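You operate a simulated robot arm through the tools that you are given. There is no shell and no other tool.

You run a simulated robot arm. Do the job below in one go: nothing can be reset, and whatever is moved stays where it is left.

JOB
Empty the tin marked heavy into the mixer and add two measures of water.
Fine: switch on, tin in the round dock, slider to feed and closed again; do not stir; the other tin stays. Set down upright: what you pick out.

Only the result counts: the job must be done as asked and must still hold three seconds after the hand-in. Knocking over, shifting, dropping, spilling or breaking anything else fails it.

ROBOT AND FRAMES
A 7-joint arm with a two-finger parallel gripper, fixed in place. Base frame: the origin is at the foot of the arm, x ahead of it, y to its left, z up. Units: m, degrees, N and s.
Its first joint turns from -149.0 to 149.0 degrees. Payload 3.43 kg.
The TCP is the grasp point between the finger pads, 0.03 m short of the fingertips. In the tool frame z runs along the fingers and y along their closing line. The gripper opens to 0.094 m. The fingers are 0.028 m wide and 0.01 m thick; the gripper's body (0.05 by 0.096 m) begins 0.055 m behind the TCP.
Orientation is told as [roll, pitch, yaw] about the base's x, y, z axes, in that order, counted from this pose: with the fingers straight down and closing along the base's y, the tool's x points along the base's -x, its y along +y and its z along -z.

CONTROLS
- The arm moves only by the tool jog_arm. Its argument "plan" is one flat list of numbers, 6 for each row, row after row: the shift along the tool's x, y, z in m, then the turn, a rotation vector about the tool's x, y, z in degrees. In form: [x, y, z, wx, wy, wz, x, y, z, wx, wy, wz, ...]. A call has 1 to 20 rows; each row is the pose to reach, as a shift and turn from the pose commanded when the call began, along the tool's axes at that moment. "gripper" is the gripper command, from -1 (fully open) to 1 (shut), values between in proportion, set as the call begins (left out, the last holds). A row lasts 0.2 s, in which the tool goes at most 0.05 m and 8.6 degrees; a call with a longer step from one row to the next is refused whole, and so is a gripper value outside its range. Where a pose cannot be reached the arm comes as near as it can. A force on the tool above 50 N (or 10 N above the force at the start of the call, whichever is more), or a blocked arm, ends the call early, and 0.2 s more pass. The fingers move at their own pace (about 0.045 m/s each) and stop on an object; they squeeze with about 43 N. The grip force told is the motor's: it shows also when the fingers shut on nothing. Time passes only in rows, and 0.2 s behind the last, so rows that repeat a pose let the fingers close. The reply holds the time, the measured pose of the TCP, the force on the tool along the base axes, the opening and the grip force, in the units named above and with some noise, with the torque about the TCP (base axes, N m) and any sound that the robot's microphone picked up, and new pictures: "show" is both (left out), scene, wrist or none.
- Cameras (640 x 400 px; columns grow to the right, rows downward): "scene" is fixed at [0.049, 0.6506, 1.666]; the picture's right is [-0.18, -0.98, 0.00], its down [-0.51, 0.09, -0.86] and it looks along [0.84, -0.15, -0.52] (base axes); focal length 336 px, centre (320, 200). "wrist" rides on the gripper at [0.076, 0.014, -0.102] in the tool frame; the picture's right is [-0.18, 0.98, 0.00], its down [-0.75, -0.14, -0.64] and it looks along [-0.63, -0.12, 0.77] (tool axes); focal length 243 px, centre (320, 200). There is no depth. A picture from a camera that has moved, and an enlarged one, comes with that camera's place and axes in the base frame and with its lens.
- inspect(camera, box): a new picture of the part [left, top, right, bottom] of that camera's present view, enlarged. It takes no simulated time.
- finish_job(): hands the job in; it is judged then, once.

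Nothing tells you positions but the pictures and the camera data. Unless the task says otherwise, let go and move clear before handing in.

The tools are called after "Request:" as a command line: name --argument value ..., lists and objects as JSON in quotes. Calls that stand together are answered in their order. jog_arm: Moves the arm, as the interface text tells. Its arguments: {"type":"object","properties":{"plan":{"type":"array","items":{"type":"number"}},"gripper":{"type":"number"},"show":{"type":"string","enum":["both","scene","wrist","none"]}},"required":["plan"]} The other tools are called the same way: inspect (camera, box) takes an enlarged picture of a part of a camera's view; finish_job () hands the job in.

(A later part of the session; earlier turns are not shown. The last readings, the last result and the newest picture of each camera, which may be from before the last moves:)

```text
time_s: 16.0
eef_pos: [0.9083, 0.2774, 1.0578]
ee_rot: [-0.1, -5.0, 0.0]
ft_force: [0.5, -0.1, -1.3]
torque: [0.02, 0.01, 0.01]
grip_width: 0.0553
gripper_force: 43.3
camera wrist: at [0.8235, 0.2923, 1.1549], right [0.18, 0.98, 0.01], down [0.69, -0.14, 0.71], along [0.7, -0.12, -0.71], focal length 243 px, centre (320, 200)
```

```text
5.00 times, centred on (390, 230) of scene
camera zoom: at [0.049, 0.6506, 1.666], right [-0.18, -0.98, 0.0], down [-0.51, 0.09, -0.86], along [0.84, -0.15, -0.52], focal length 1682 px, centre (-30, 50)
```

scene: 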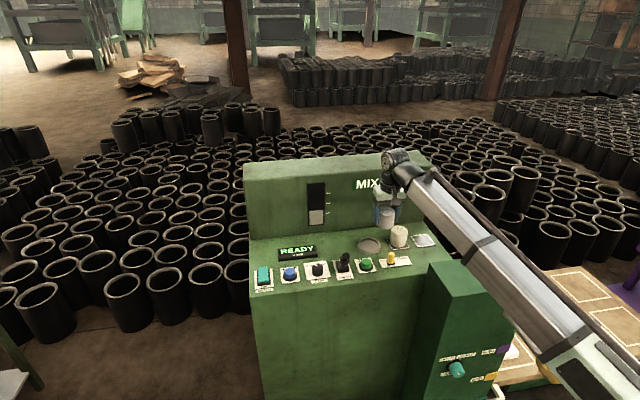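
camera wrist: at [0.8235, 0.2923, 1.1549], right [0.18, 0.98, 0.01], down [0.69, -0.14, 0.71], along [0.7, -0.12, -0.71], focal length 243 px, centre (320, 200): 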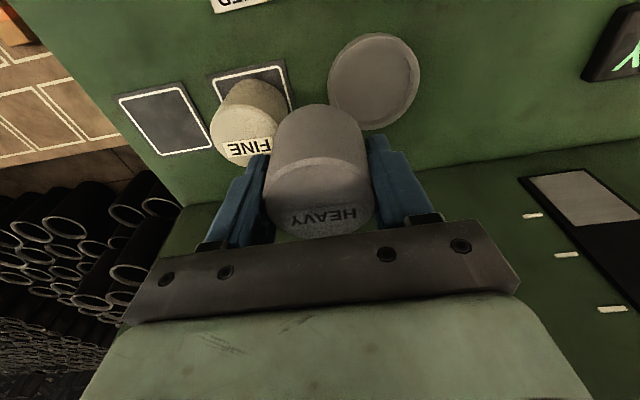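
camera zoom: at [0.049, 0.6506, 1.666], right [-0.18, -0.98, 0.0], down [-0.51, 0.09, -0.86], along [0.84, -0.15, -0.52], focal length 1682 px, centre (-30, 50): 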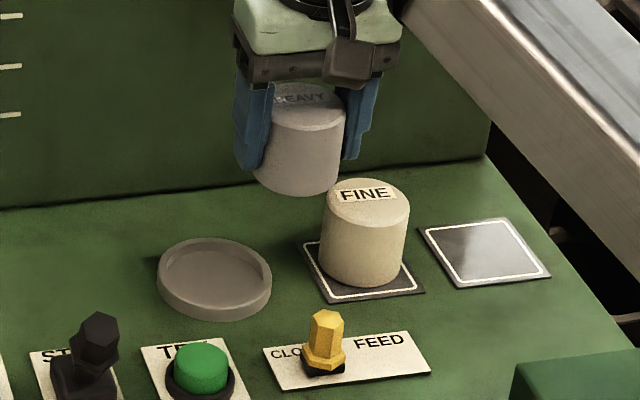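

The dock centre comes out at about (0.907, 0.326). I'll move over it, lower partway and compare the tin with the rim.

Request:
jog_arm --plan '[0.0008, 0.0245, 0, 0, 0, 0, 0.0015, 0.049, 0, 0, 0, 0, 0.0033, 0.049, 0.02, 0, 0, 0, 0.005, 0.049, 0.0397, 0, 0, 0, 0.0058, 0.049, 0.0496, 0, 0, 0, 0.0058, 0.049, 0.0496, 0, 0, 0]'

Request:
inspect --camera "wrist" --box '[200, 20, 520, 240]'

Request:
inspect --camera "scene" --box '[330, 200, 430, 270]'

```text
time_s: 17.4
eef_pos: [0.9053, 0.3262, 1.0079]
ee_rot: [0.0, -5.0, 0.0]
ft_force: [0.1, -0.3, -2.1]
torque: [-0.02, 0.0, -0.02]
grip_width: 0.0559
gripper_force: 42.8
camera wrist: at [0.8212, 0.3406, 1.1036], right [0.18, 0.98, 0.02], down [0.69, -0.14, 0.71], along [0.7, -0.12, -0.71], focal length 243 px, centre (320, 200)
```

scene: 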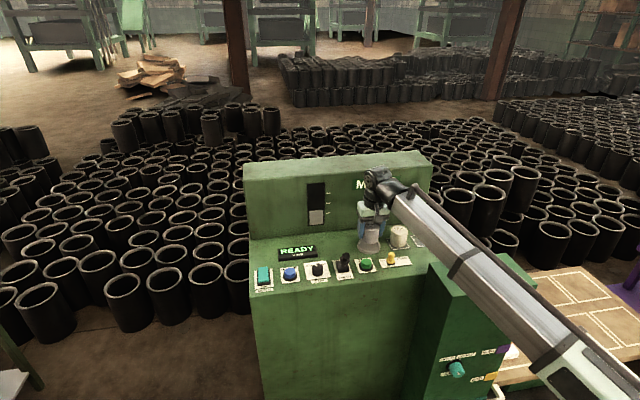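
wrist: 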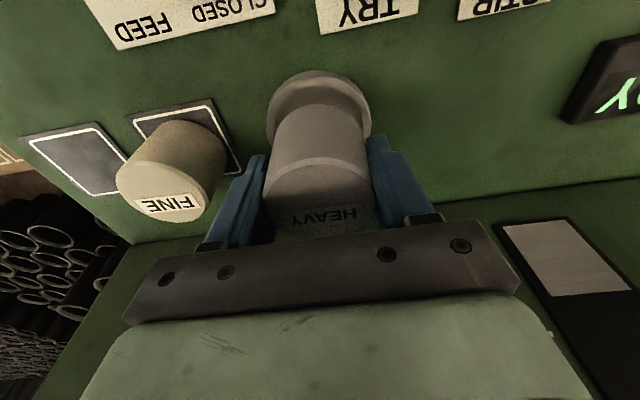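

```text
1.82 times, centred on (360, 130) of wrist
camera zoom: at [0.8212, 0.3406, 1.1036], right [0.18, 0.98, 0.02], down [0.69, -0.14, 0.71], along [0.7, -0.12, -0.71], focal length 441 px, centre (247, 327)
```

zoom: 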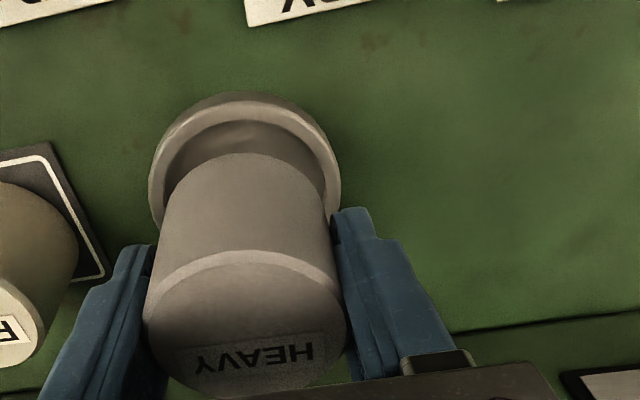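

```text
5.71 times, centred on (380, 235) of scene
camera zoom: at [0.049, 0.6506, 1.666], right [-0.18, -0.98, 0.0], down [-0.51, 0.09, -0.86], along [0.84, -0.15, -0.52], focal length 1922 px, centre (-23, 0)
```

zoom: 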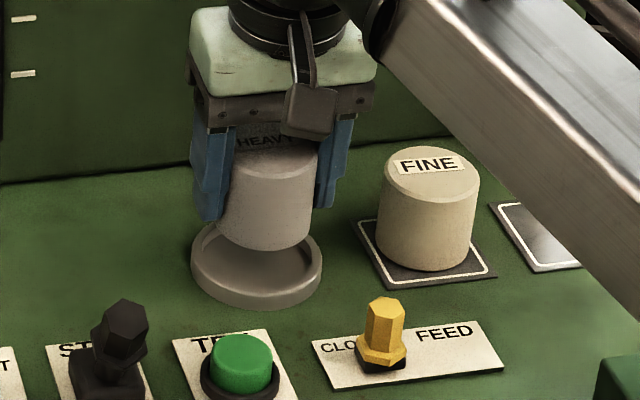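

The tin is centred on the dock within a few millimetres, possibly slightly short in x. I'll shift 3 mm forward and lower to just above the rim.

Request:
jog_arm --plan '[-0.003, 0.0003, 0, 0, 0, 0, -0.0021, 0.0003, 0.01, 0, 0, 0, -0.0013, 0.0003, 0.0195, 0, 0, 0, -0.0013, 0.0003, 0.0195, 0, 0, 0]'

Request:
inspect --camera "wrist" --box '[240, 50, 400, 200]'

Request:
inspect --camera "scene" --box '[345, 220, 395, 260]'

```text
time_s: 18.4
eef_pos: [0.9086, 0.326, 0.9877]
ee_rot: [-0.2, -5.0, 0.0]
ft_force: [0.4, 0.0, -2.2]
torque: [-0.03, -0.01, 0.0]
grip_width: 0.0555
gripper_force: 42.9
camera wrist: at [0.8241, 0.3405, 1.084], right [0.18, 0.98, 0.01], down [0.69, -0.14, 0.71], along [0.7, -0.12, -0.71], focal length 243 px, centre (320, 200)
```

scene: 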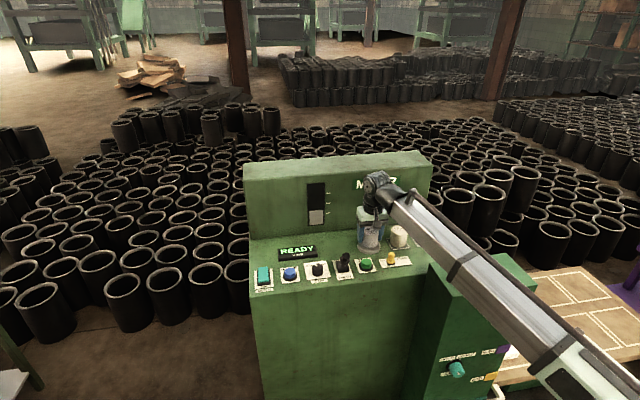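
wrist: 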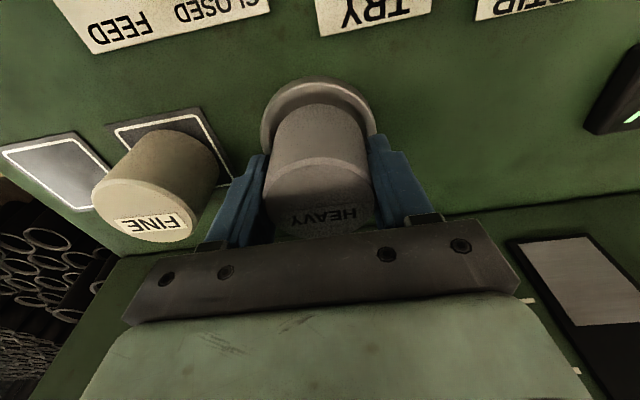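

```text
2.67 times, centred on (320, 125) of wrist
camera zoom: at [0.8241, 0.3405, 1.084], right [0.18, 0.98, 0.01], down [0.69, -0.14, 0.71], along [0.7, -0.12, -0.71], focal length 647 px, centre (320, 400)
```

zoom: 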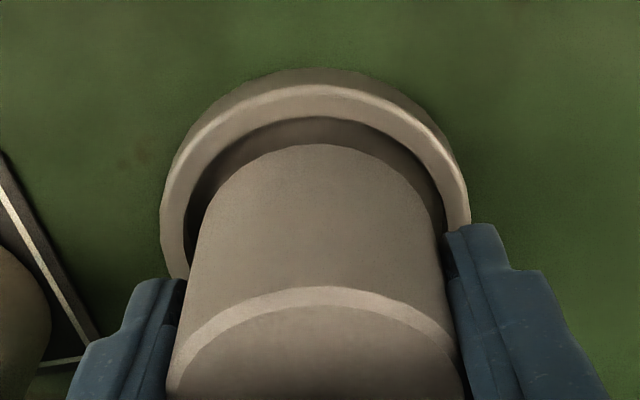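

```text
10.00 times, centred on (370, 240) of scene
camera zoom: at [0.049, 0.6506, 1.666], right [-0.18, -0.98, 0.0], down [-0.51, 0.09, -0.86], along [0.84, -0.15, -0.52], focal length 3364 px, centre (-180, -200)
```

zoom: 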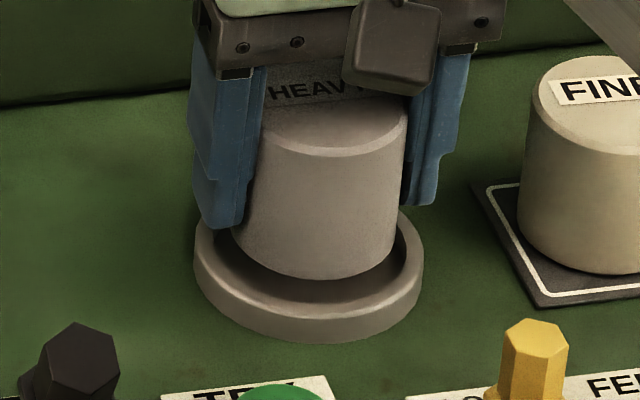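

The tin sits about 3 mm short of the dock centre in x and is centred in y. I'll shift 3 mm forward and lower gently into the dish.

Request:
jog_arm --plan '[-0.003, 0, 0, 0, 0, 0, -0.0027, 0, 0.003, 0, 0, 0, -0.0025, 0, 0.006, 0, 0, 0, -0.0022, 0, 0.009, 0, 0, 0, -0.0022, 0, 0.009, 0, 0, 0]'

Request:
inspect --camera "wrist" --box '[240, 50, 400, 200]'

Request:
inspect --camera "scene" --box '[345, 220, 395, 260]'

```text
time_s: 19.6
eef_pos: [0.9123, 0.3254, 0.9793]
ee_rot: [0.0, -5.1, 0.0]
ft_force: [-0.5, -0.7, -1.9]
torque: [-0.01, -0.02, 0.04]
grip_width: 0.0556
gripper_force: 43.0
camera wrist: at [0.8285, 0.341, 1.0753], right [0.18, 0.98, 0.02], down [0.69, -0.14, 0.71], along [0.7, -0.12, -0.71], focal length 243 px, centre (320, 200)
```

scene: 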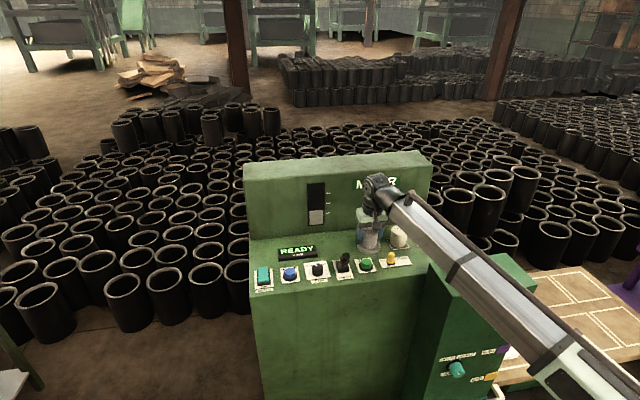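
wrist: 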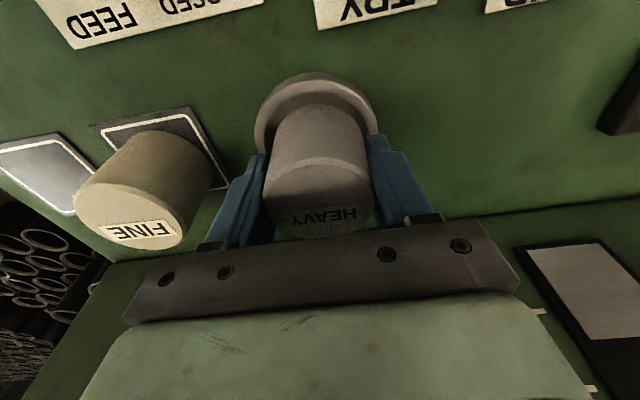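

```text
2.67 times, centred on (320, 125) of wrist
camera zoom: at [0.8285, 0.341, 1.0753], right [0.18, 0.98, 0.02], down [0.69, -0.14, 0.71], along [0.7, -0.12, -0.71], focal length 647 px, centre (320, 400)
```

zoom: 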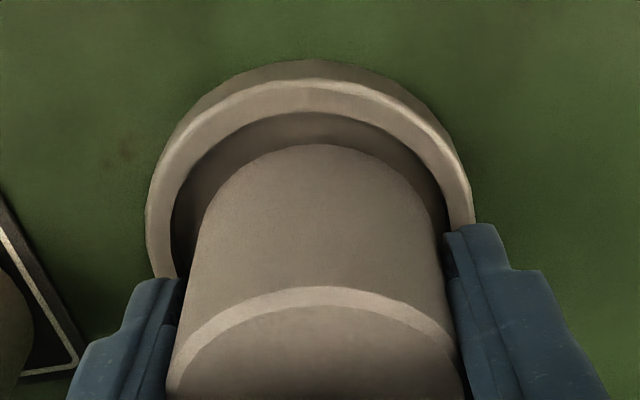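

```text
10.00 times, centred on (370, 240) of scene
camera zoom: at [0.049, 0.6506, 1.666], right [-0.18, -0.98, 0.0], down [-0.51, 0.09, -0.86], along [0.84, -0.15, -0.52], focal length 3364 px, centre (-180, -200)
```

zoom: 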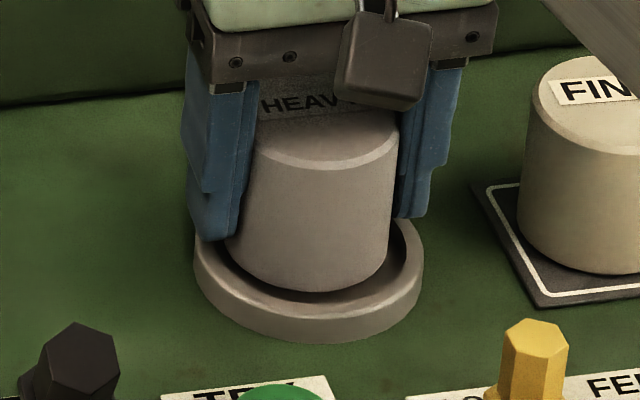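

The tin is now centred in the dish and its bottom is at rim level. I'll lower the last few millimetres until it touches.

Request:
jog_arm --plan '[0.0001, 0, 0.0015, 0, 0, 0, 0.0003, 0, 0.003, 0, 0, 0, 0.0004, 0, 0.0045, 0, 0, 0, 0.0004, 0, 0.0045, 0, 0, 0]'

Request:
inspect --camera "scene" --box '[345, 220, 395, 260]'

```text
time_s: 20.6
eef_pos: [0.9125, 0.3269, 0.9747]
ee_rot: [-0.2, -5.0, 0.0]
ft_force: [-0.2, -0.6, -2.2]
torque: [0.01, -0.01, 0.02]
grip_width: 0.0557
gripper_force: 43.3
camera wrist: at [0.8282, 0.3414, 1.0712], right [0.18, 0.98, 0.02], down [0.69, -0.14, 0.71], along [0.7, -0.12, -0.71], focal length 243 px, centre (320, 200)
```

scene: 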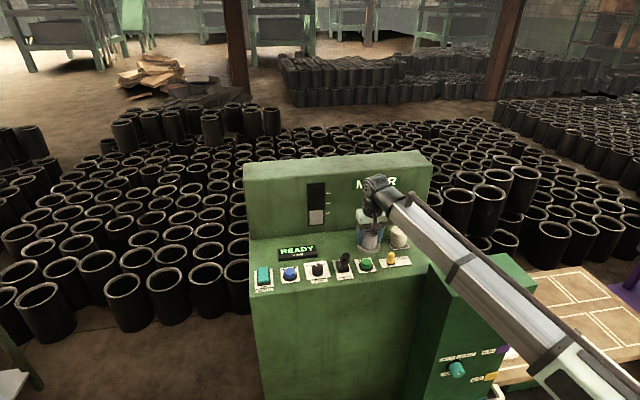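
wrist: 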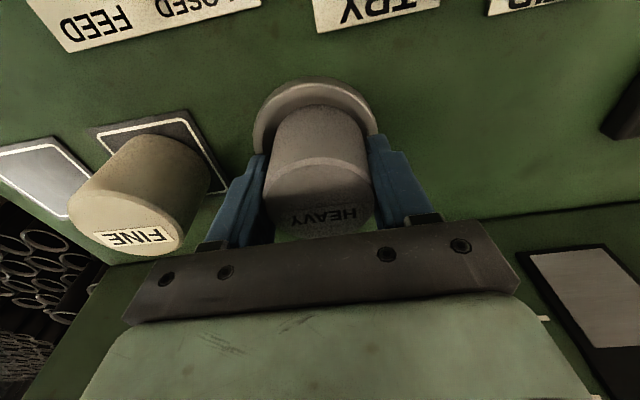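

```text
10.00 times, centred on (370, 240) of scene
camera zoom: at [0.049, 0.6506, 1.666], right [-0.18, -0.98, 0.0], down [-0.51, 0.09, -0.86], along [0.84, -0.15, -0.52], focal length 3364 px, centre (-180, -200)
```

zoom: 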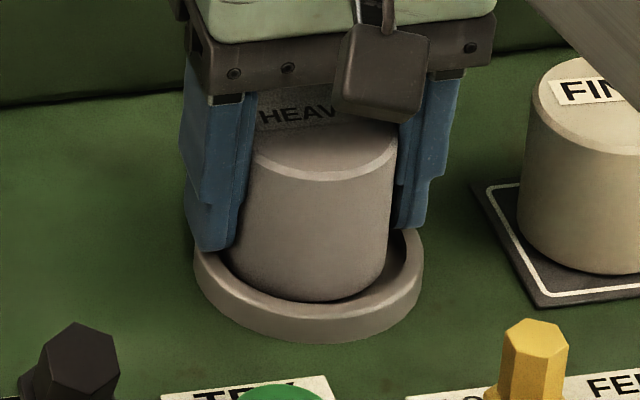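

The tin still hangs free with no contact. I'll continue down in small steps.

Request:
jog_arm --plan '[0.0001, 0, 0.001, 0, 0, 0, 0.0002, 0, 0.002, 0, 0, 0, 0.0003, 0, 0.003, 0, 0, 0, 0.0003, 0, 0.003, 0, 0, 0]'

Request:
inspect --camera "scene" --box '[345, 220, 395, 260]'

```text
time_s: 21.6
eef_pos: [0.9129, 0.326, 0.9736]
ee_rot: [0.0, -5.1, 0.0]
ft_force: [4.0, -0.3, 15.2]
torque: [-0.04, 0.23, -0.03]
grip_width: 0.0555
gripper_force: 42.4
camera wrist: at [0.8282, 0.341, 1.069], right [0.18, 0.98, 0.02], down [0.69, -0.14, 0.71], along [0.7, -0.12, -0.71], focal length 243 px, centre (320, 200)
```

scene: 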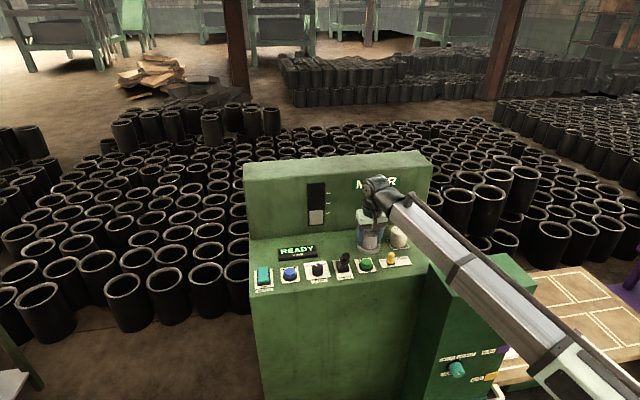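
wrist: 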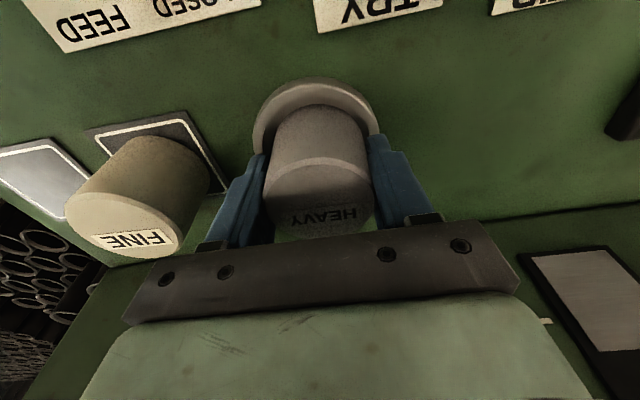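

```text
10.00 times, centred on (370, 240) of scene
camera zoom: at [0.049, 0.6506, 1.666], right [-0.18, -0.98, 0.0], down [-0.51, 0.09, -0.86], along [0.84, -0.15, -0.52], focal length 3364 px, centre (-180, -200)
```

zoom: 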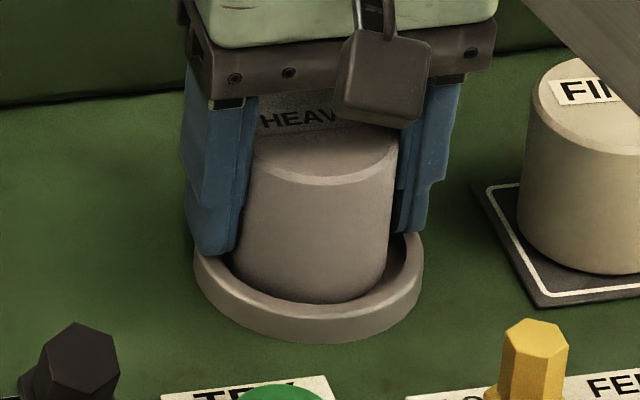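

The tin is resting on the dish floor with 15 N upward. I'll relieve the pressure slightly, release, then check before lifting away.

Request:
jog_arm --plan '[-0.0001, 0, -0.0018, 0, 0, 0, -0.0001, 0, -0.0018, 0, 0, 0]' --show "none"

Request:
jog_arm --plan '[0, 0, 0, 0, 0, 0, 0, 0, 0, 0, 0, 0, 0, 0, 0, 0, 0, 0, 0, 0, 0, 0, 0, 0]' --gripper -0.6

Request:
inspect --camera "scene" --box '[345, 220, 395, 260]'

Request:
inspect --camera "scene" --box '[240, 150, 440, 290]'

```text
time_s: 22.2
eef_pos: [0.9119, 0.3263, 0.9735]
ee_rot: [-0.1, -4.9, 0.0]
ft_force: [0.3, -0.3, -1.4]
torque: [0.03, -0.02, 0.0]
grip_width: 0.0557
gripper_force: 42.8
```

```text
time_s: 23.2
eef_pos: [0.9127, 0.3267, 0.9738]
ee_rot: [0.0, -5.0, 0.0]
ft_force: [-0.5, 1.0, 0.1]
torque: [0.0, -0.02, -0.01]
grip_width: 0.0752
gripper_force: 0.0
camera wrist: at [0.8279, 0.3412, 1.0699], right [0.18, 0.98, 0.02], down [0.69, -0.14, 0.71], along [0.7, -0.12, -0.71], focal length 243 px, centre (320, 200)
```

scene: 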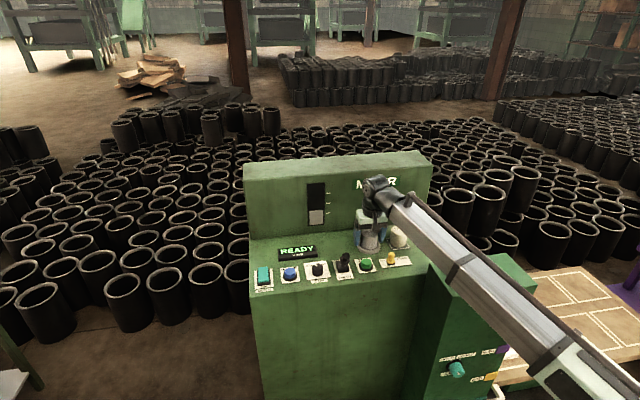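
wrist: 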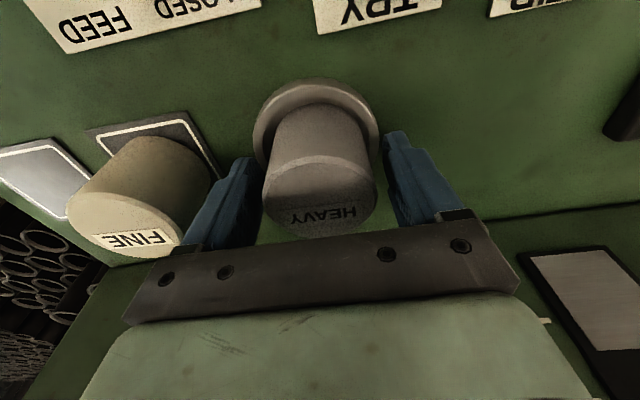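

```text
10.00 times, centred on (370, 240) of scene
camera zoom: at [0.049, 0.6506, 1.666], right [-0.18, -0.98, 0.0], down [-0.51, 0.09, -0.86], along [0.84, -0.15, -0.52], focal length 3364 px, centre (-180, -200)
```

zoom: 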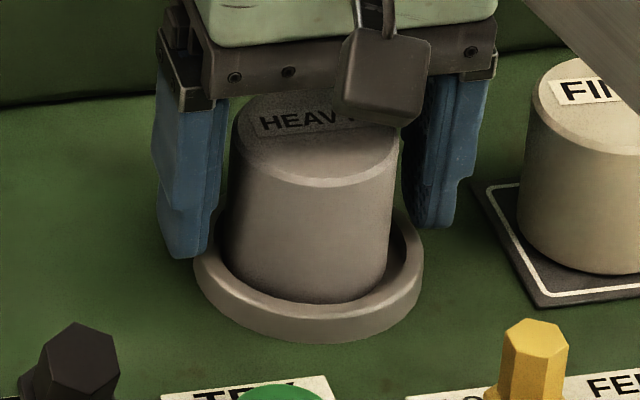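

```text
2.86 times, centred on (340, 220) of scene
camera zoom: at [0.049, 0.6506, 1.666], right [-0.18, -0.98, 0.0], down [-0.51, 0.09, -0.86], along [0.84, -0.15, -0.52], focal length 961 px, centre (263, 143)
```

zoom: 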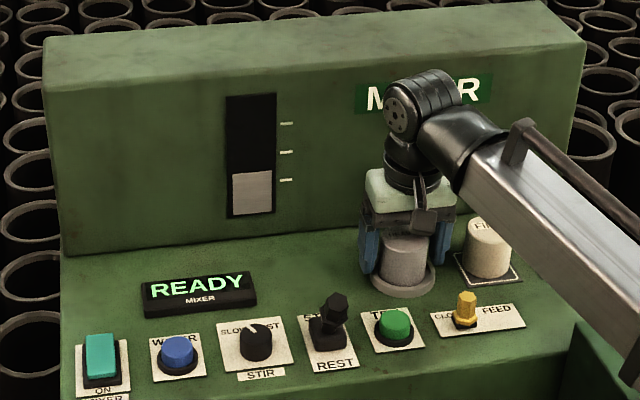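

HEAVY stands upright in the dock, released. I'll lift straight up, then move back over the slider to measure it.

Request:
jog_arm --plan '[-0.0017, 0, -0.0199, 0, 0, 0, -0.0035, 0, -0.0398, 0, 0, 0, -0.0061, 0, -0.0697, 0, 0, 0, -0.0092, 0, -0.1056, 0, 0, 0, 0.021, -0.01, -0.1056, 0, 0, 0, 0.051, -0.02, -0.1056, 0, 0, 0, 0.081, -0.03, -0.1056, 0, 0, 0, 0.111, -0.04, -0.1056, 0, 0, 0, 0.111, -0.04, -0.1056, 0, 0, 0]'

Request:
inspect --camera "wrist" --box '[180, 60, 420, 220]'

Request:
inspect --camera "scene" --box '[340, 215, 430, 275]'

```text
time_s: 25.2
eef_pos: [0.7936, 0.2852, 1.0701]
ee_rot: [-0.1, -5.0, 0.1]
ft_force: [0.4, 0.1, 0.2]
torque: [-0.01, 0.01, 0.02]
grip_width: 0.0754
gripper_force: 0.0
camera wrist: at [0.7094, 0.3006, 1.1656], right [0.18, 0.98, 0.01], down [0.7, -0.14, 0.7], along [0.7, -0.12, -0.71], focal length 243 px, centre (320, 200)
```

scene: 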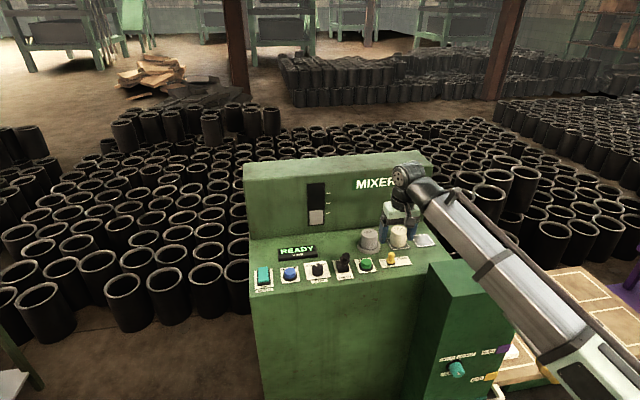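
wrist: 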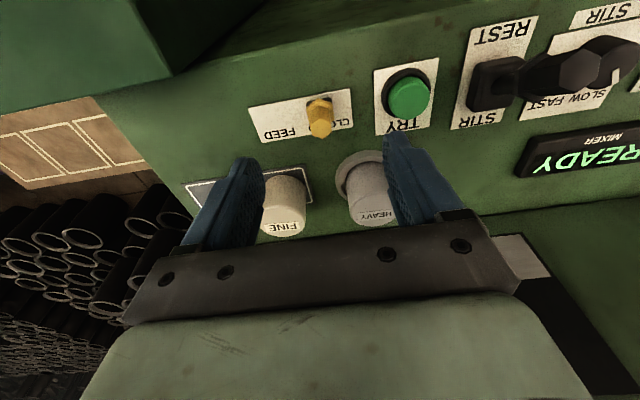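

```text
2.50 times, centred on (300, 140) of wrist
camera zoom: at [0.7094, 0.3006, 1.1656], right [0.18, 0.98, 0.01], down [0.7, -0.14, 0.7], along [0.7, -0.12, -0.71], focal length 606 px, centre (370, 350)
```

zoom: 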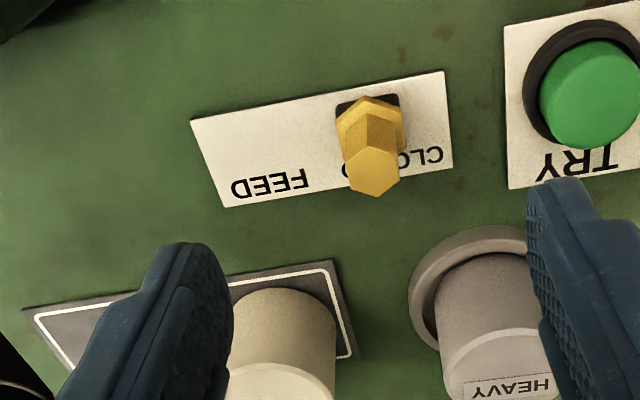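

```text
6.67 times, centred on (385, 245) of scene
camera zoom: at [0.049, 0.6506, 1.666], right [-0.18, -0.98, 0.0], down [-0.51, 0.09, -0.86], along [0.84, -0.15, -0.52], focal length 2243 px, centre (-113, -100)
```

zoom: 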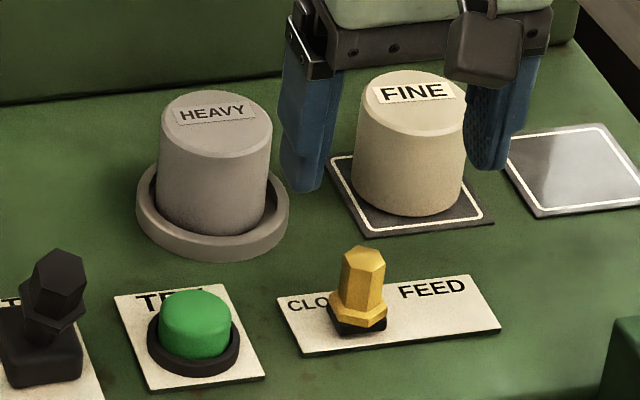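

The slider knob is at about (0.816, 0.285) with its top near z 0.973, and the plate suggests about 4 cm of travel toward −y for FEED. I'll straddle the knob with the fingers part open, without squeezing it.

Request:
jog_arm --plan '[-0.0214, 0, 0.0019, 0, 0, 0, -0.0214, 0, 0.0019, 0, 0, 0, -0.0192, 0, 0.0269, 0, 0, 0, -0.017, 0, 0.0519, 0, 0, 0, -0.017, 0, 0.0519, 0, 0, 0]' --gripper 0.04

Request:
inspect --camera "wrist" --box '[180, 40, 460, 240]'

Request:
inspect --camera "scene" --box '[340, 205, 430, 275]'

```text
time_s: 26.4
eef_pos: [0.8134, 0.2852, 1.0205]
ee_rot: [-0.1, -5.0, -0.1]
ft_force: [-0.2, 0.1, -0.7]
torque: [-0.05, 0.0, -0.03]
grip_width: 0.0451
gripper_force: 0.1
camera wrist: at [0.7286, 0.2999, 1.1159], right [0.18, 0.98, 0.02], down [0.69, -0.14, 0.71], along [0.7, -0.12, -0.71], focal length 243 px, centre (320, 200)
```

scene: 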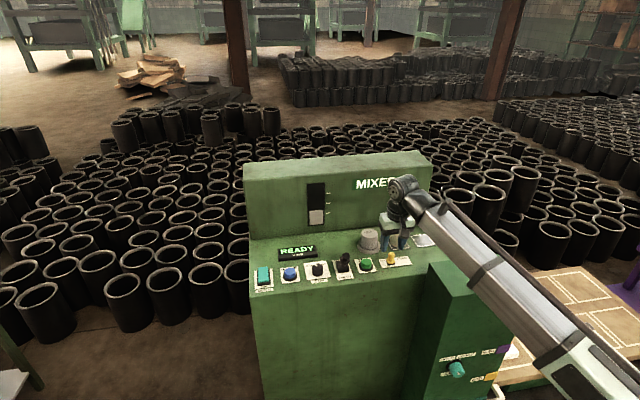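
wrist: 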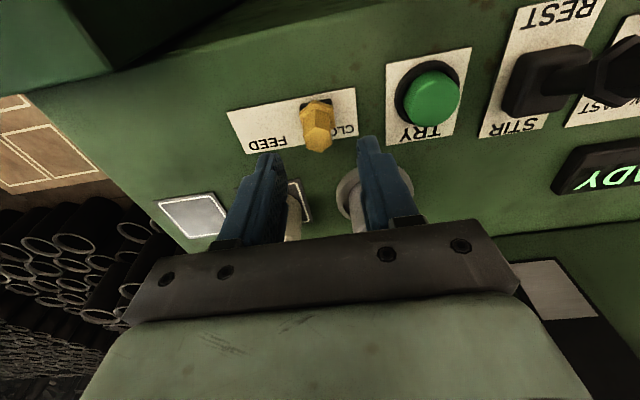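

```text
2.00 times, centred on (320, 140) of wrist
camera zoom: at [0.7286, 0.2999, 1.1159], right [0.18, 0.98, 0.02], down [0.69, -0.14, 0.71], along [0.7, -0.12, -0.71], focal length 485 px, centre (320, 320)
```

zoom: 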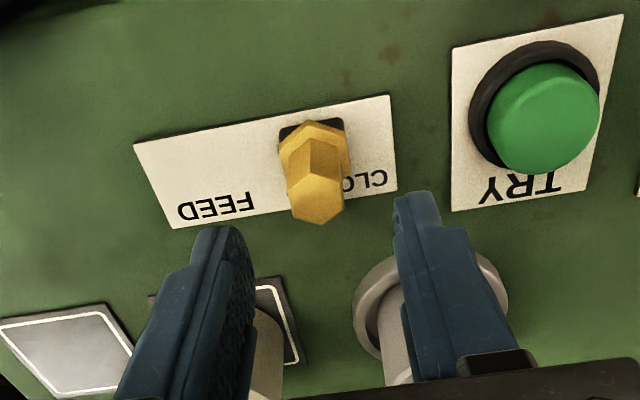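

```text
5.71 times, centred on (385, 240) of scene
camera zoom: at [0.049, 0.6506, 1.666], right [-0.18, -0.98, 0.0], down [-0.51, 0.09, -0.86], along [0.84, -0.15, -0.52], focal length 1922 px, centre (-51, -29)
```

zoom: 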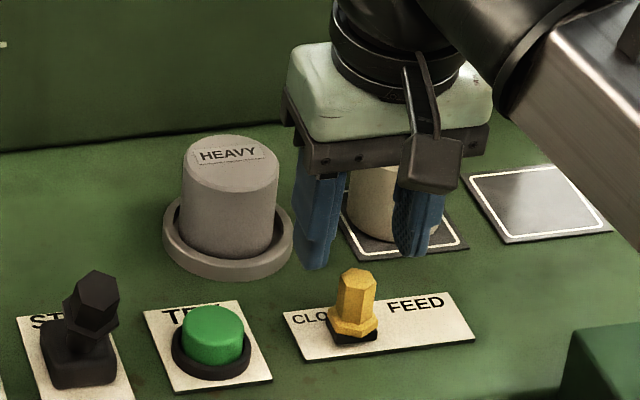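

The fingers line up with the knob on both sides. I'll lower them around it.

Request:
jog_arm --plan '[0.0011, 0, 0.0125, 0, 0, 0, 0.0022, 0, 0.025, 0, 0, 0, 0.0033, 0, 0.0375, 0, 0, 0, 0.0044, 0, 0.0498, 0, 0, 0, 0.0044, 0, 0.0498, 0, 0, 0]'

Request:
inspect --camera "wrist" --box '[220, 40, 420, 240]'

Request:
inspect --camera "scene" --box '[350, 225, 420, 275]'

```text
time_s: 27.6
eef_pos: [0.8131, 0.2869, 0.9696]
ee_rot: [-0.1, -5.0, 0.0]
ft_force: [0.6, 0.0, 0.3]
torque: [0.02, -0.03, 0.04]
grip_width: 0.045
gripper_force: 0.0
camera wrist: at [0.7289, 0.3014, 1.0644], right [0.18, 0.98, 0.02], down [0.69, -0.14, 0.71], along [0.7, -0.12, -0.71], focal length 243 px, centre (320, 200)
```

scene: 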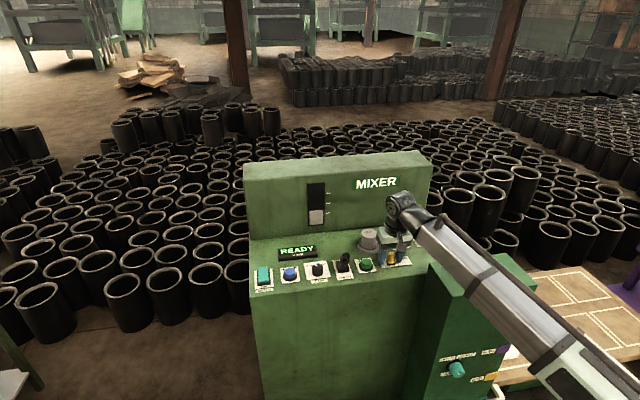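
wrist: 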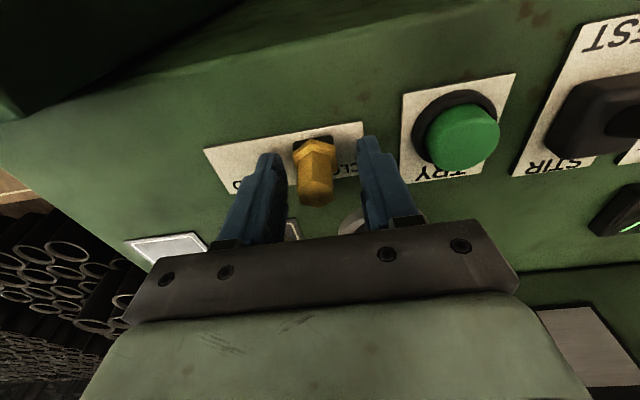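

```text
2.00 times, centred on (320, 140) of wrist
camera zoom: at [0.7289, 0.3014, 1.0644], right [0.18, 0.98, 0.02], down [0.69, -0.14, 0.71], along [0.7, -0.12, -0.71], focal length 485 px, centre (320, 320)
```

zoom: 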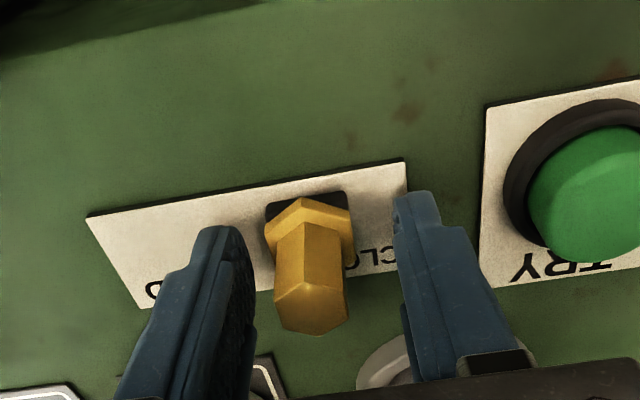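

```text
8.00 times, centred on (385, 250) of scene
camera zoom: at [0.049, 0.6506, 1.666], right [-0.18, -0.98, 0.0], down [-0.51, 0.09, -0.86], along [0.84, -0.15, -0.52], focal length 2691 px, centre (-200, -200)
```

zoom: 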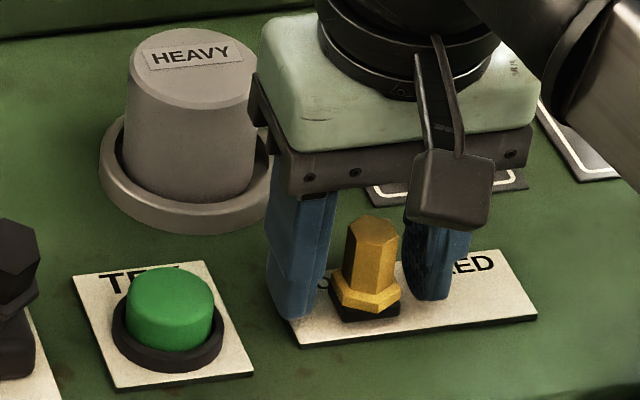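

The fingers straddle the knob cleanly. I'll move toward −y so the left finger slides it toward FEED.

Request:
jog_arm --plan '[0, -0.006, 0, 0, 0, 0, 0, -0.012, 0, 0, 0, 0, 0, -0.017, 0, 0, 0, 0, 0, -0.022, 0, 0, 0, 0, 0, -0.027, 0, 0, 0, 0, 0, -0.032, 0, 0, 0, 0]'

Request:
inspect --camera "wrist" --box '[220, 40, 420, 240]'

Request:
inspect --camera "scene" --box '[240, 150, 440, 290]'

```text
time_s: 29.0
eef_pos: [0.8145, 0.2544, 0.9691]
ee_rot: [0.0, -4.9, 0.0]
ft_force: [0.2, 0.2, 0.3]
torque: [-0.01, 0.02, 0.0]
grip_width: 0.0455
gripper_force: 0.2
camera wrist: at [0.7295, 0.2686, 1.0656], right [0.18, 0.98, 0.02], down [0.69, -0.14, 0.71], along [0.7, -0.12, -0.71], focal length 243 px, centre (320, 200)
```

scene: 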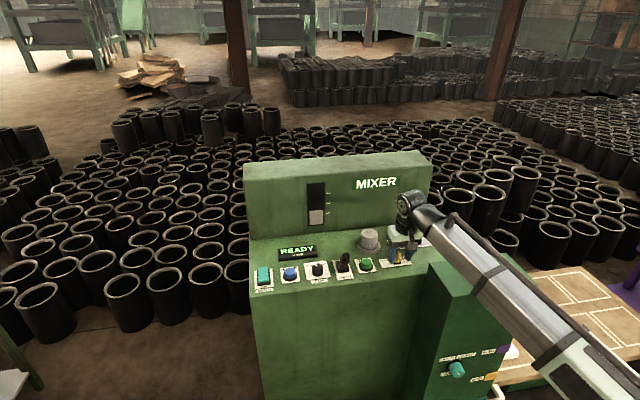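
wrist: 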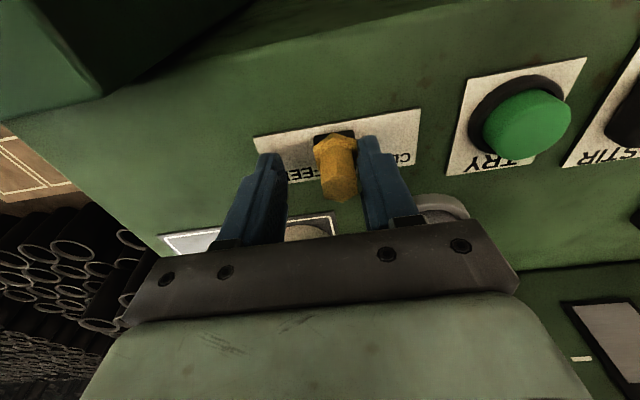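

```text
2.00 times, centred on (320, 140) of wrist
camera zoom: at [0.7295, 0.2686, 1.0656], right [0.18, 0.98, 0.02], down [0.69, -0.14, 0.71], along [0.7, -0.12, -0.71], focal length 485 px, centre (320, 320)
```

zoom: 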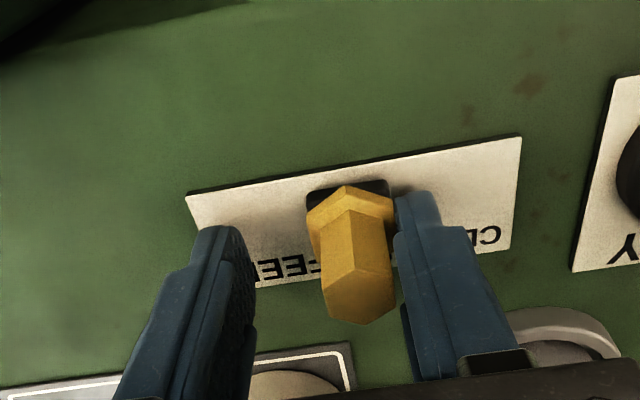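

```text
2.86 times, centred on (340, 220) of scene
camera zoom: at [0.049, 0.6506, 1.666], right [-0.18, -0.98, 0.0], down [-0.51, 0.09, -0.86], along [0.84, -0.15, -0.52], focal length 961 px, centre (263, 143)
```

zoom: 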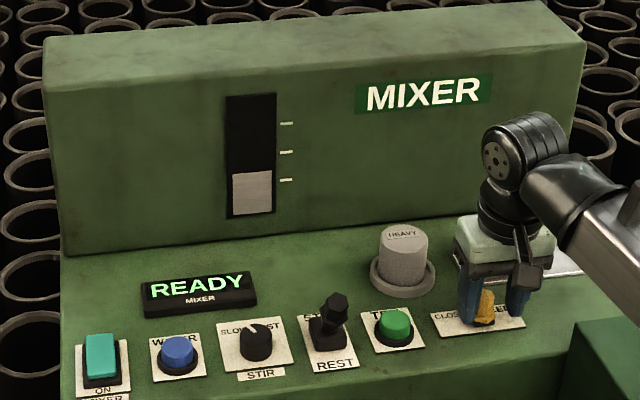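

The knob slides easily and is about half way. I'll continue toward FEED.

Request:
jog_arm --plan '[0, -0.005, 0, 0, 0, 0, 0, -0.01, 0, 0, 0, 0, 0, -0.015, 0, 0, 0, 0, 0, -0.019, 0, 0, 0, 0, 0, -0.019, 0, 0, 0, 0]'

Request:
inspect --camera "wrist" --box '[220, 40, 420, 240]'

Request:
inspect --camera "scene" --box '[240, 150, 440, 290]'

```text
time_s: 30.2
eef_pos: [0.8133, 0.235, 0.969]
ee_rot: [-0.1, -5.0, 0.0]
ft_force: [0.0, 0.2, -0.4]
torque: [-0.07, -0.01, -0.02]
grip_width: 0.0451
gripper_force: 0.1
camera wrist: at [0.7291, 0.2509, 1.0653], right [0.18, 0.98, 0.02], down [0.69, -0.14, 0.71], along [0.7, -0.12, -0.71], focal length 243 px, centre (320, 200)
```

scene: 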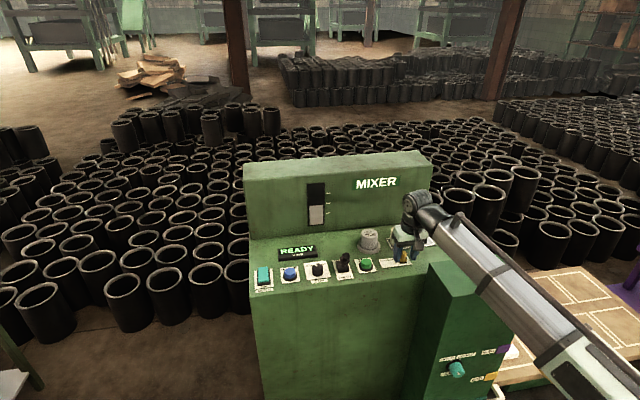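
wrist: 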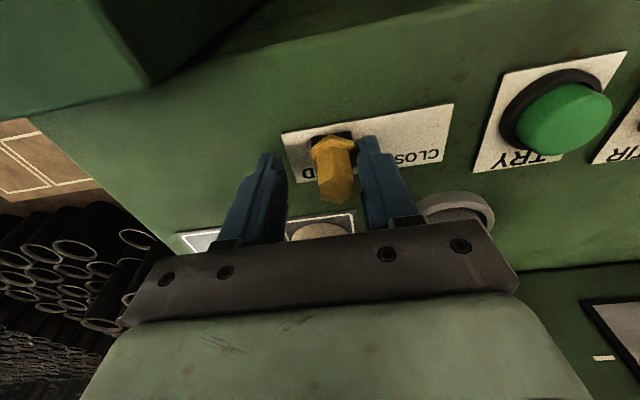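

```text
2.00 times, centred on (320, 140) of wrist
camera zoom: at [0.7291, 0.2509, 1.0653], right [0.18, 0.98, 0.02], down [0.69, -0.14, 0.71], along [0.7, -0.12, -0.71], focal length 485 px, centre (320, 320)
```

zoom: 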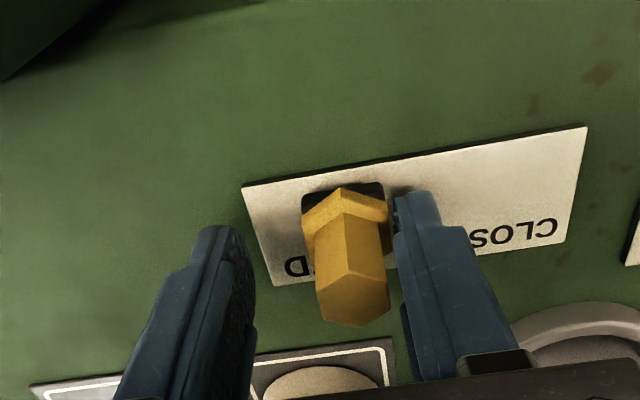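

```text
2.86 times, centred on (340, 220) of scene
camera zoom: at [0.049, 0.6506, 1.666], right [-0.18, -0.98, 0.0], down [-0.51, 0.09, -0.86], along [0.84, -0.15, -0.52], focal length 961 px, centre (263, 143)
```

zoom: 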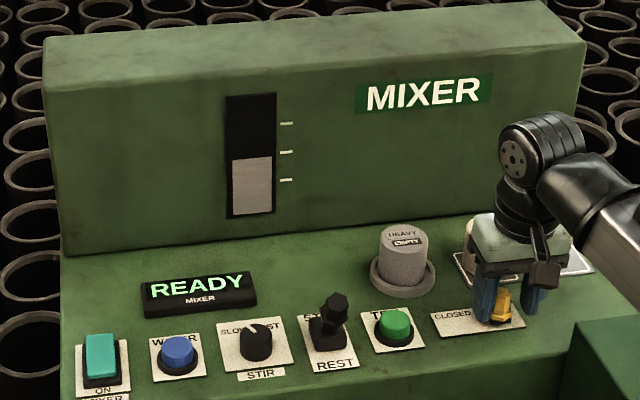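

The level window has risen and the tin now seems to read "EMPTY". I'll enlarge to confirm before closing the slider.

Request:
inspect --camera "scene" --box '[345, 215, 415, 265]'

Request:
inspect --camera "scene" --box '[280, 170, 350, 230]'

Request:
inspect --camera "scene" --box '[370, 235, 430, 275]'

```text
8.00 times, centred on (380, 240) of scene
camera zoom: at [0.049, 0.6506, 1.666], right [-0.18, -0.98, 0.0], down [-0.51, 0.09, -0.86], along [0.84, -0.15, -0.52], focal length 2691 px, centre (-160, -120)
```

zoom: 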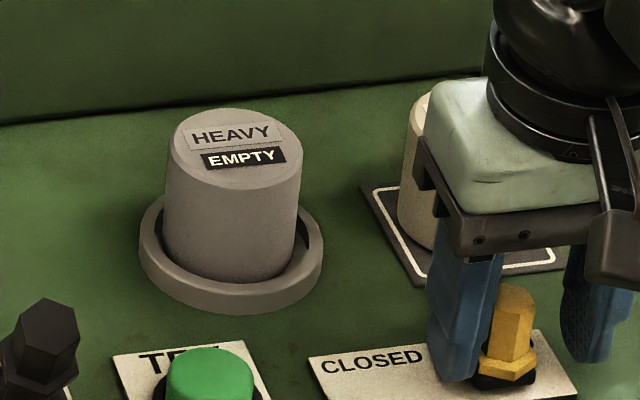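

```text
6.67 times, centred on (315, 200) of scene
camera zoom: at [0.049, 0.6506, 1.666], right [-0.18, -0.98, 0.0], down [-0.51, 0.09, -0.86], along [0.84, -0.15, -0.52], focal length 2243 px, centre (353, 200)
```

zoom: 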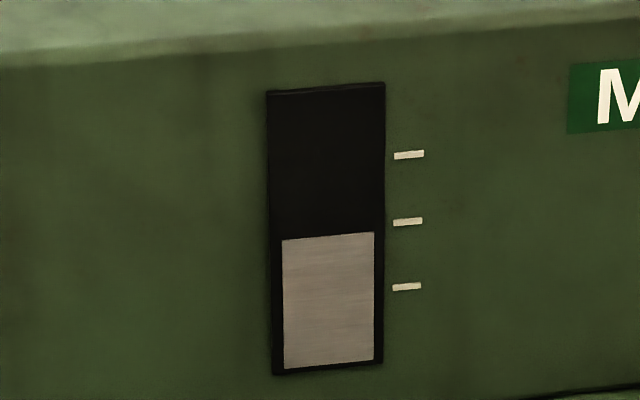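

```text
10.00 times, centred on (400, 255) of scene
camera zoom: at [0.049, 0.6506, 1.666], right [-0.18, -0.98, 0.0], down [-0.51, 0.09, -0.86], along [0.84, -0.15, -0.52], focal length 3364 px, centre (-480, -350)
```

zoom: 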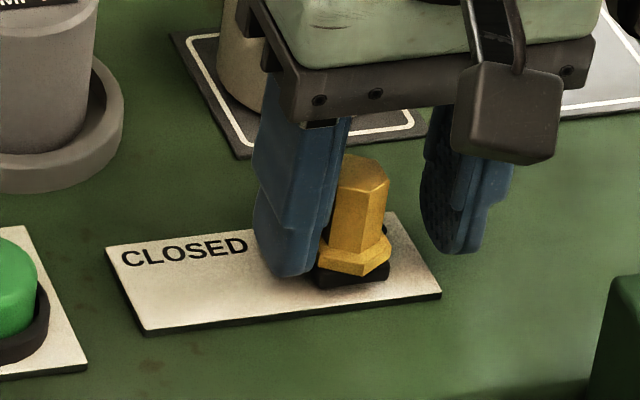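

The tin shows EMPTY and the level rose. Now I'll slide the knob back toward CLOSED with the right finger.

Request:
jog_arm --plan '[0, 0.008, 0, 0, 0, 0, 0, 0.016, 0, 0, 0, 0, 0, 0.022, 0, 0, 0, 0, 0, 0.028, 0, 0, 0, 0, 0, 0.034, 0, 0, 0, 0, 0, 0.04, 0, 0, 0, 0, 0, 0.046, 0, 0, 0, 0, 0, 0.051, 0, 0, 0, 0]'

Request:
inspect --camera "wrist" --box '[220, 40, 420, 240]'

Request:
inspect --camera "scene" --box '[360, 230, 420, 275]'

```text
time_s: 32.0
eef_pos: [0.8143, 0.2864, 0.9715]
ee_rot: [-0.2, -5.1, 0.0]
ft_force: [0.5, -0.2, -0.7]
torque: [0.05, -0.02, 0.04]
grip_width: 0.0451
gripper_force: 0.2
camera wrist: at [0.7301, 0.3017, 1.0661], right [0.18, 0.98, 0.01], down [0.69, -0.14, 0.71], along [0.7, -0.12, -0.71], focal length 243 px, centre (320, 200)
```

scene: 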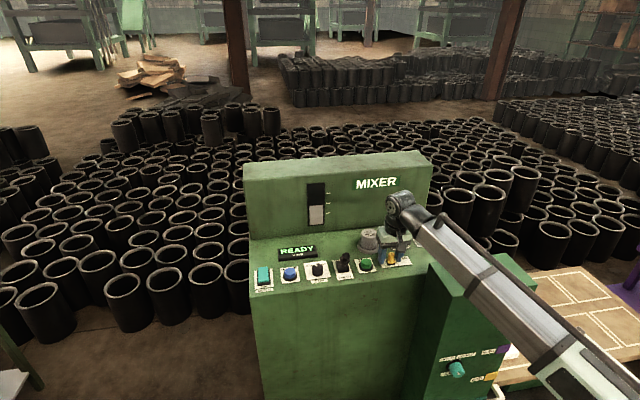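
wrist: 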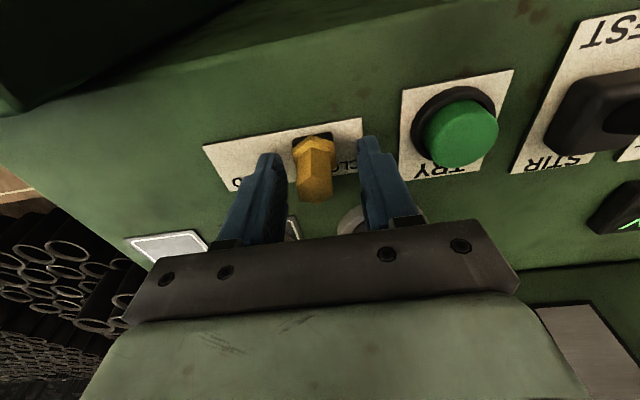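

```text
2.00 times, centred on (320, 140) of wrist
camera zoom: at [0.7301, 0.3017, 1.0661], right [0.18, 0.98, 0.01], down [0.69, -0.14, 0.71], along [0.7, -0.12, -0.71], focal length 485 px, centre (320, 320)
```

zoom: 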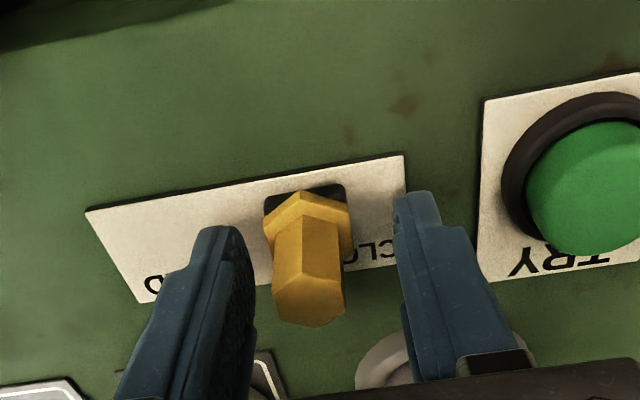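

```text
8.89 times, centred on (390, 252) of scene
camera zoom: at [0.049, 0.6506, 1.666], right [-0.18, -0.98, 0.0], down [-0.51, 0.09, -0.86], along [0.84, -0.15, -0.52], focal length 2990 px, centre (-302, -267)
```

zoom: 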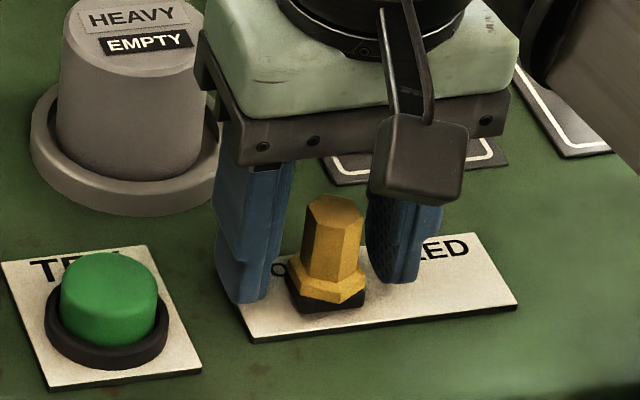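

The knob is back at its starting CLOSED spot relative to the plate. I'll give it a small nudge to be sure it's at the stop.

Request:
jog_arm --plan '[0, 0.004, 0, 0, 0, 0, 0, 0.007, 0, 0, 0, 0, 0, 0.009, 0, 0, 0, 0, 0, 0.009, 0, 0, 0, 0]'

Request:
inspect --camera "wrist" --box '[220, 40, 420, 240]'

```text
time_s: 33.0
eef_pos: [0.8138, 0.296, 0.9704]
ee_rot: [0.0, -4.9, -0.1]
ft_force: [-0.2, -0.6, -0.4]
torque: [0.01, 0.02, 0.02]
grip_width: 0.0455
gripper_force: 0.7
camera wrist: at [0.7292, 0.3106, 1.0657], right [0.18, 0.98, 0.01], down [0.69, -0.14, 0.71], along [0.7, -0.12, -0.71], focal length 243 px, centre (320, 200)
```

scene: 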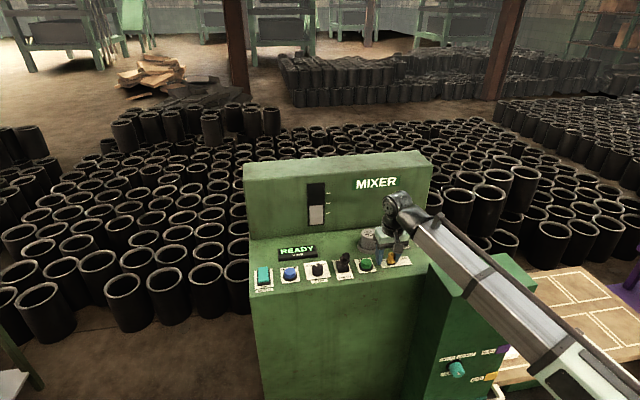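
wrist: 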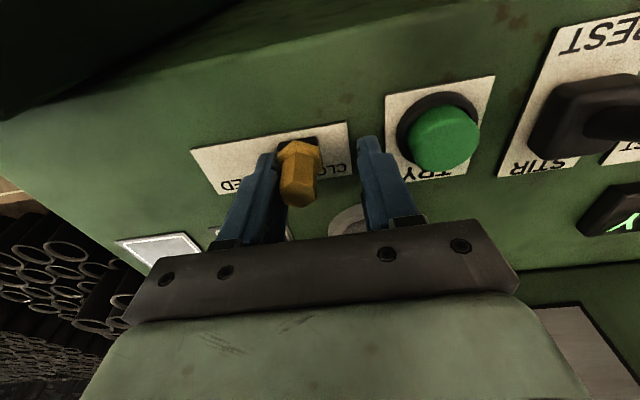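

```text
2.00 times, centred on (320, 140) of wrist
camera zoom: at [0.7292, 0.3106, 1.0657], right [0.18, 0.98, 0.01], down [0.69, -0.14, 0.71], along [0.7, -0.12, -0.71], focal length 485 px, centre (320, 320)
```

zoom: 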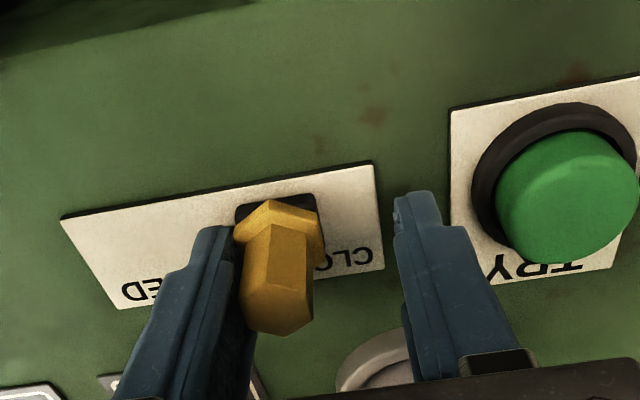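

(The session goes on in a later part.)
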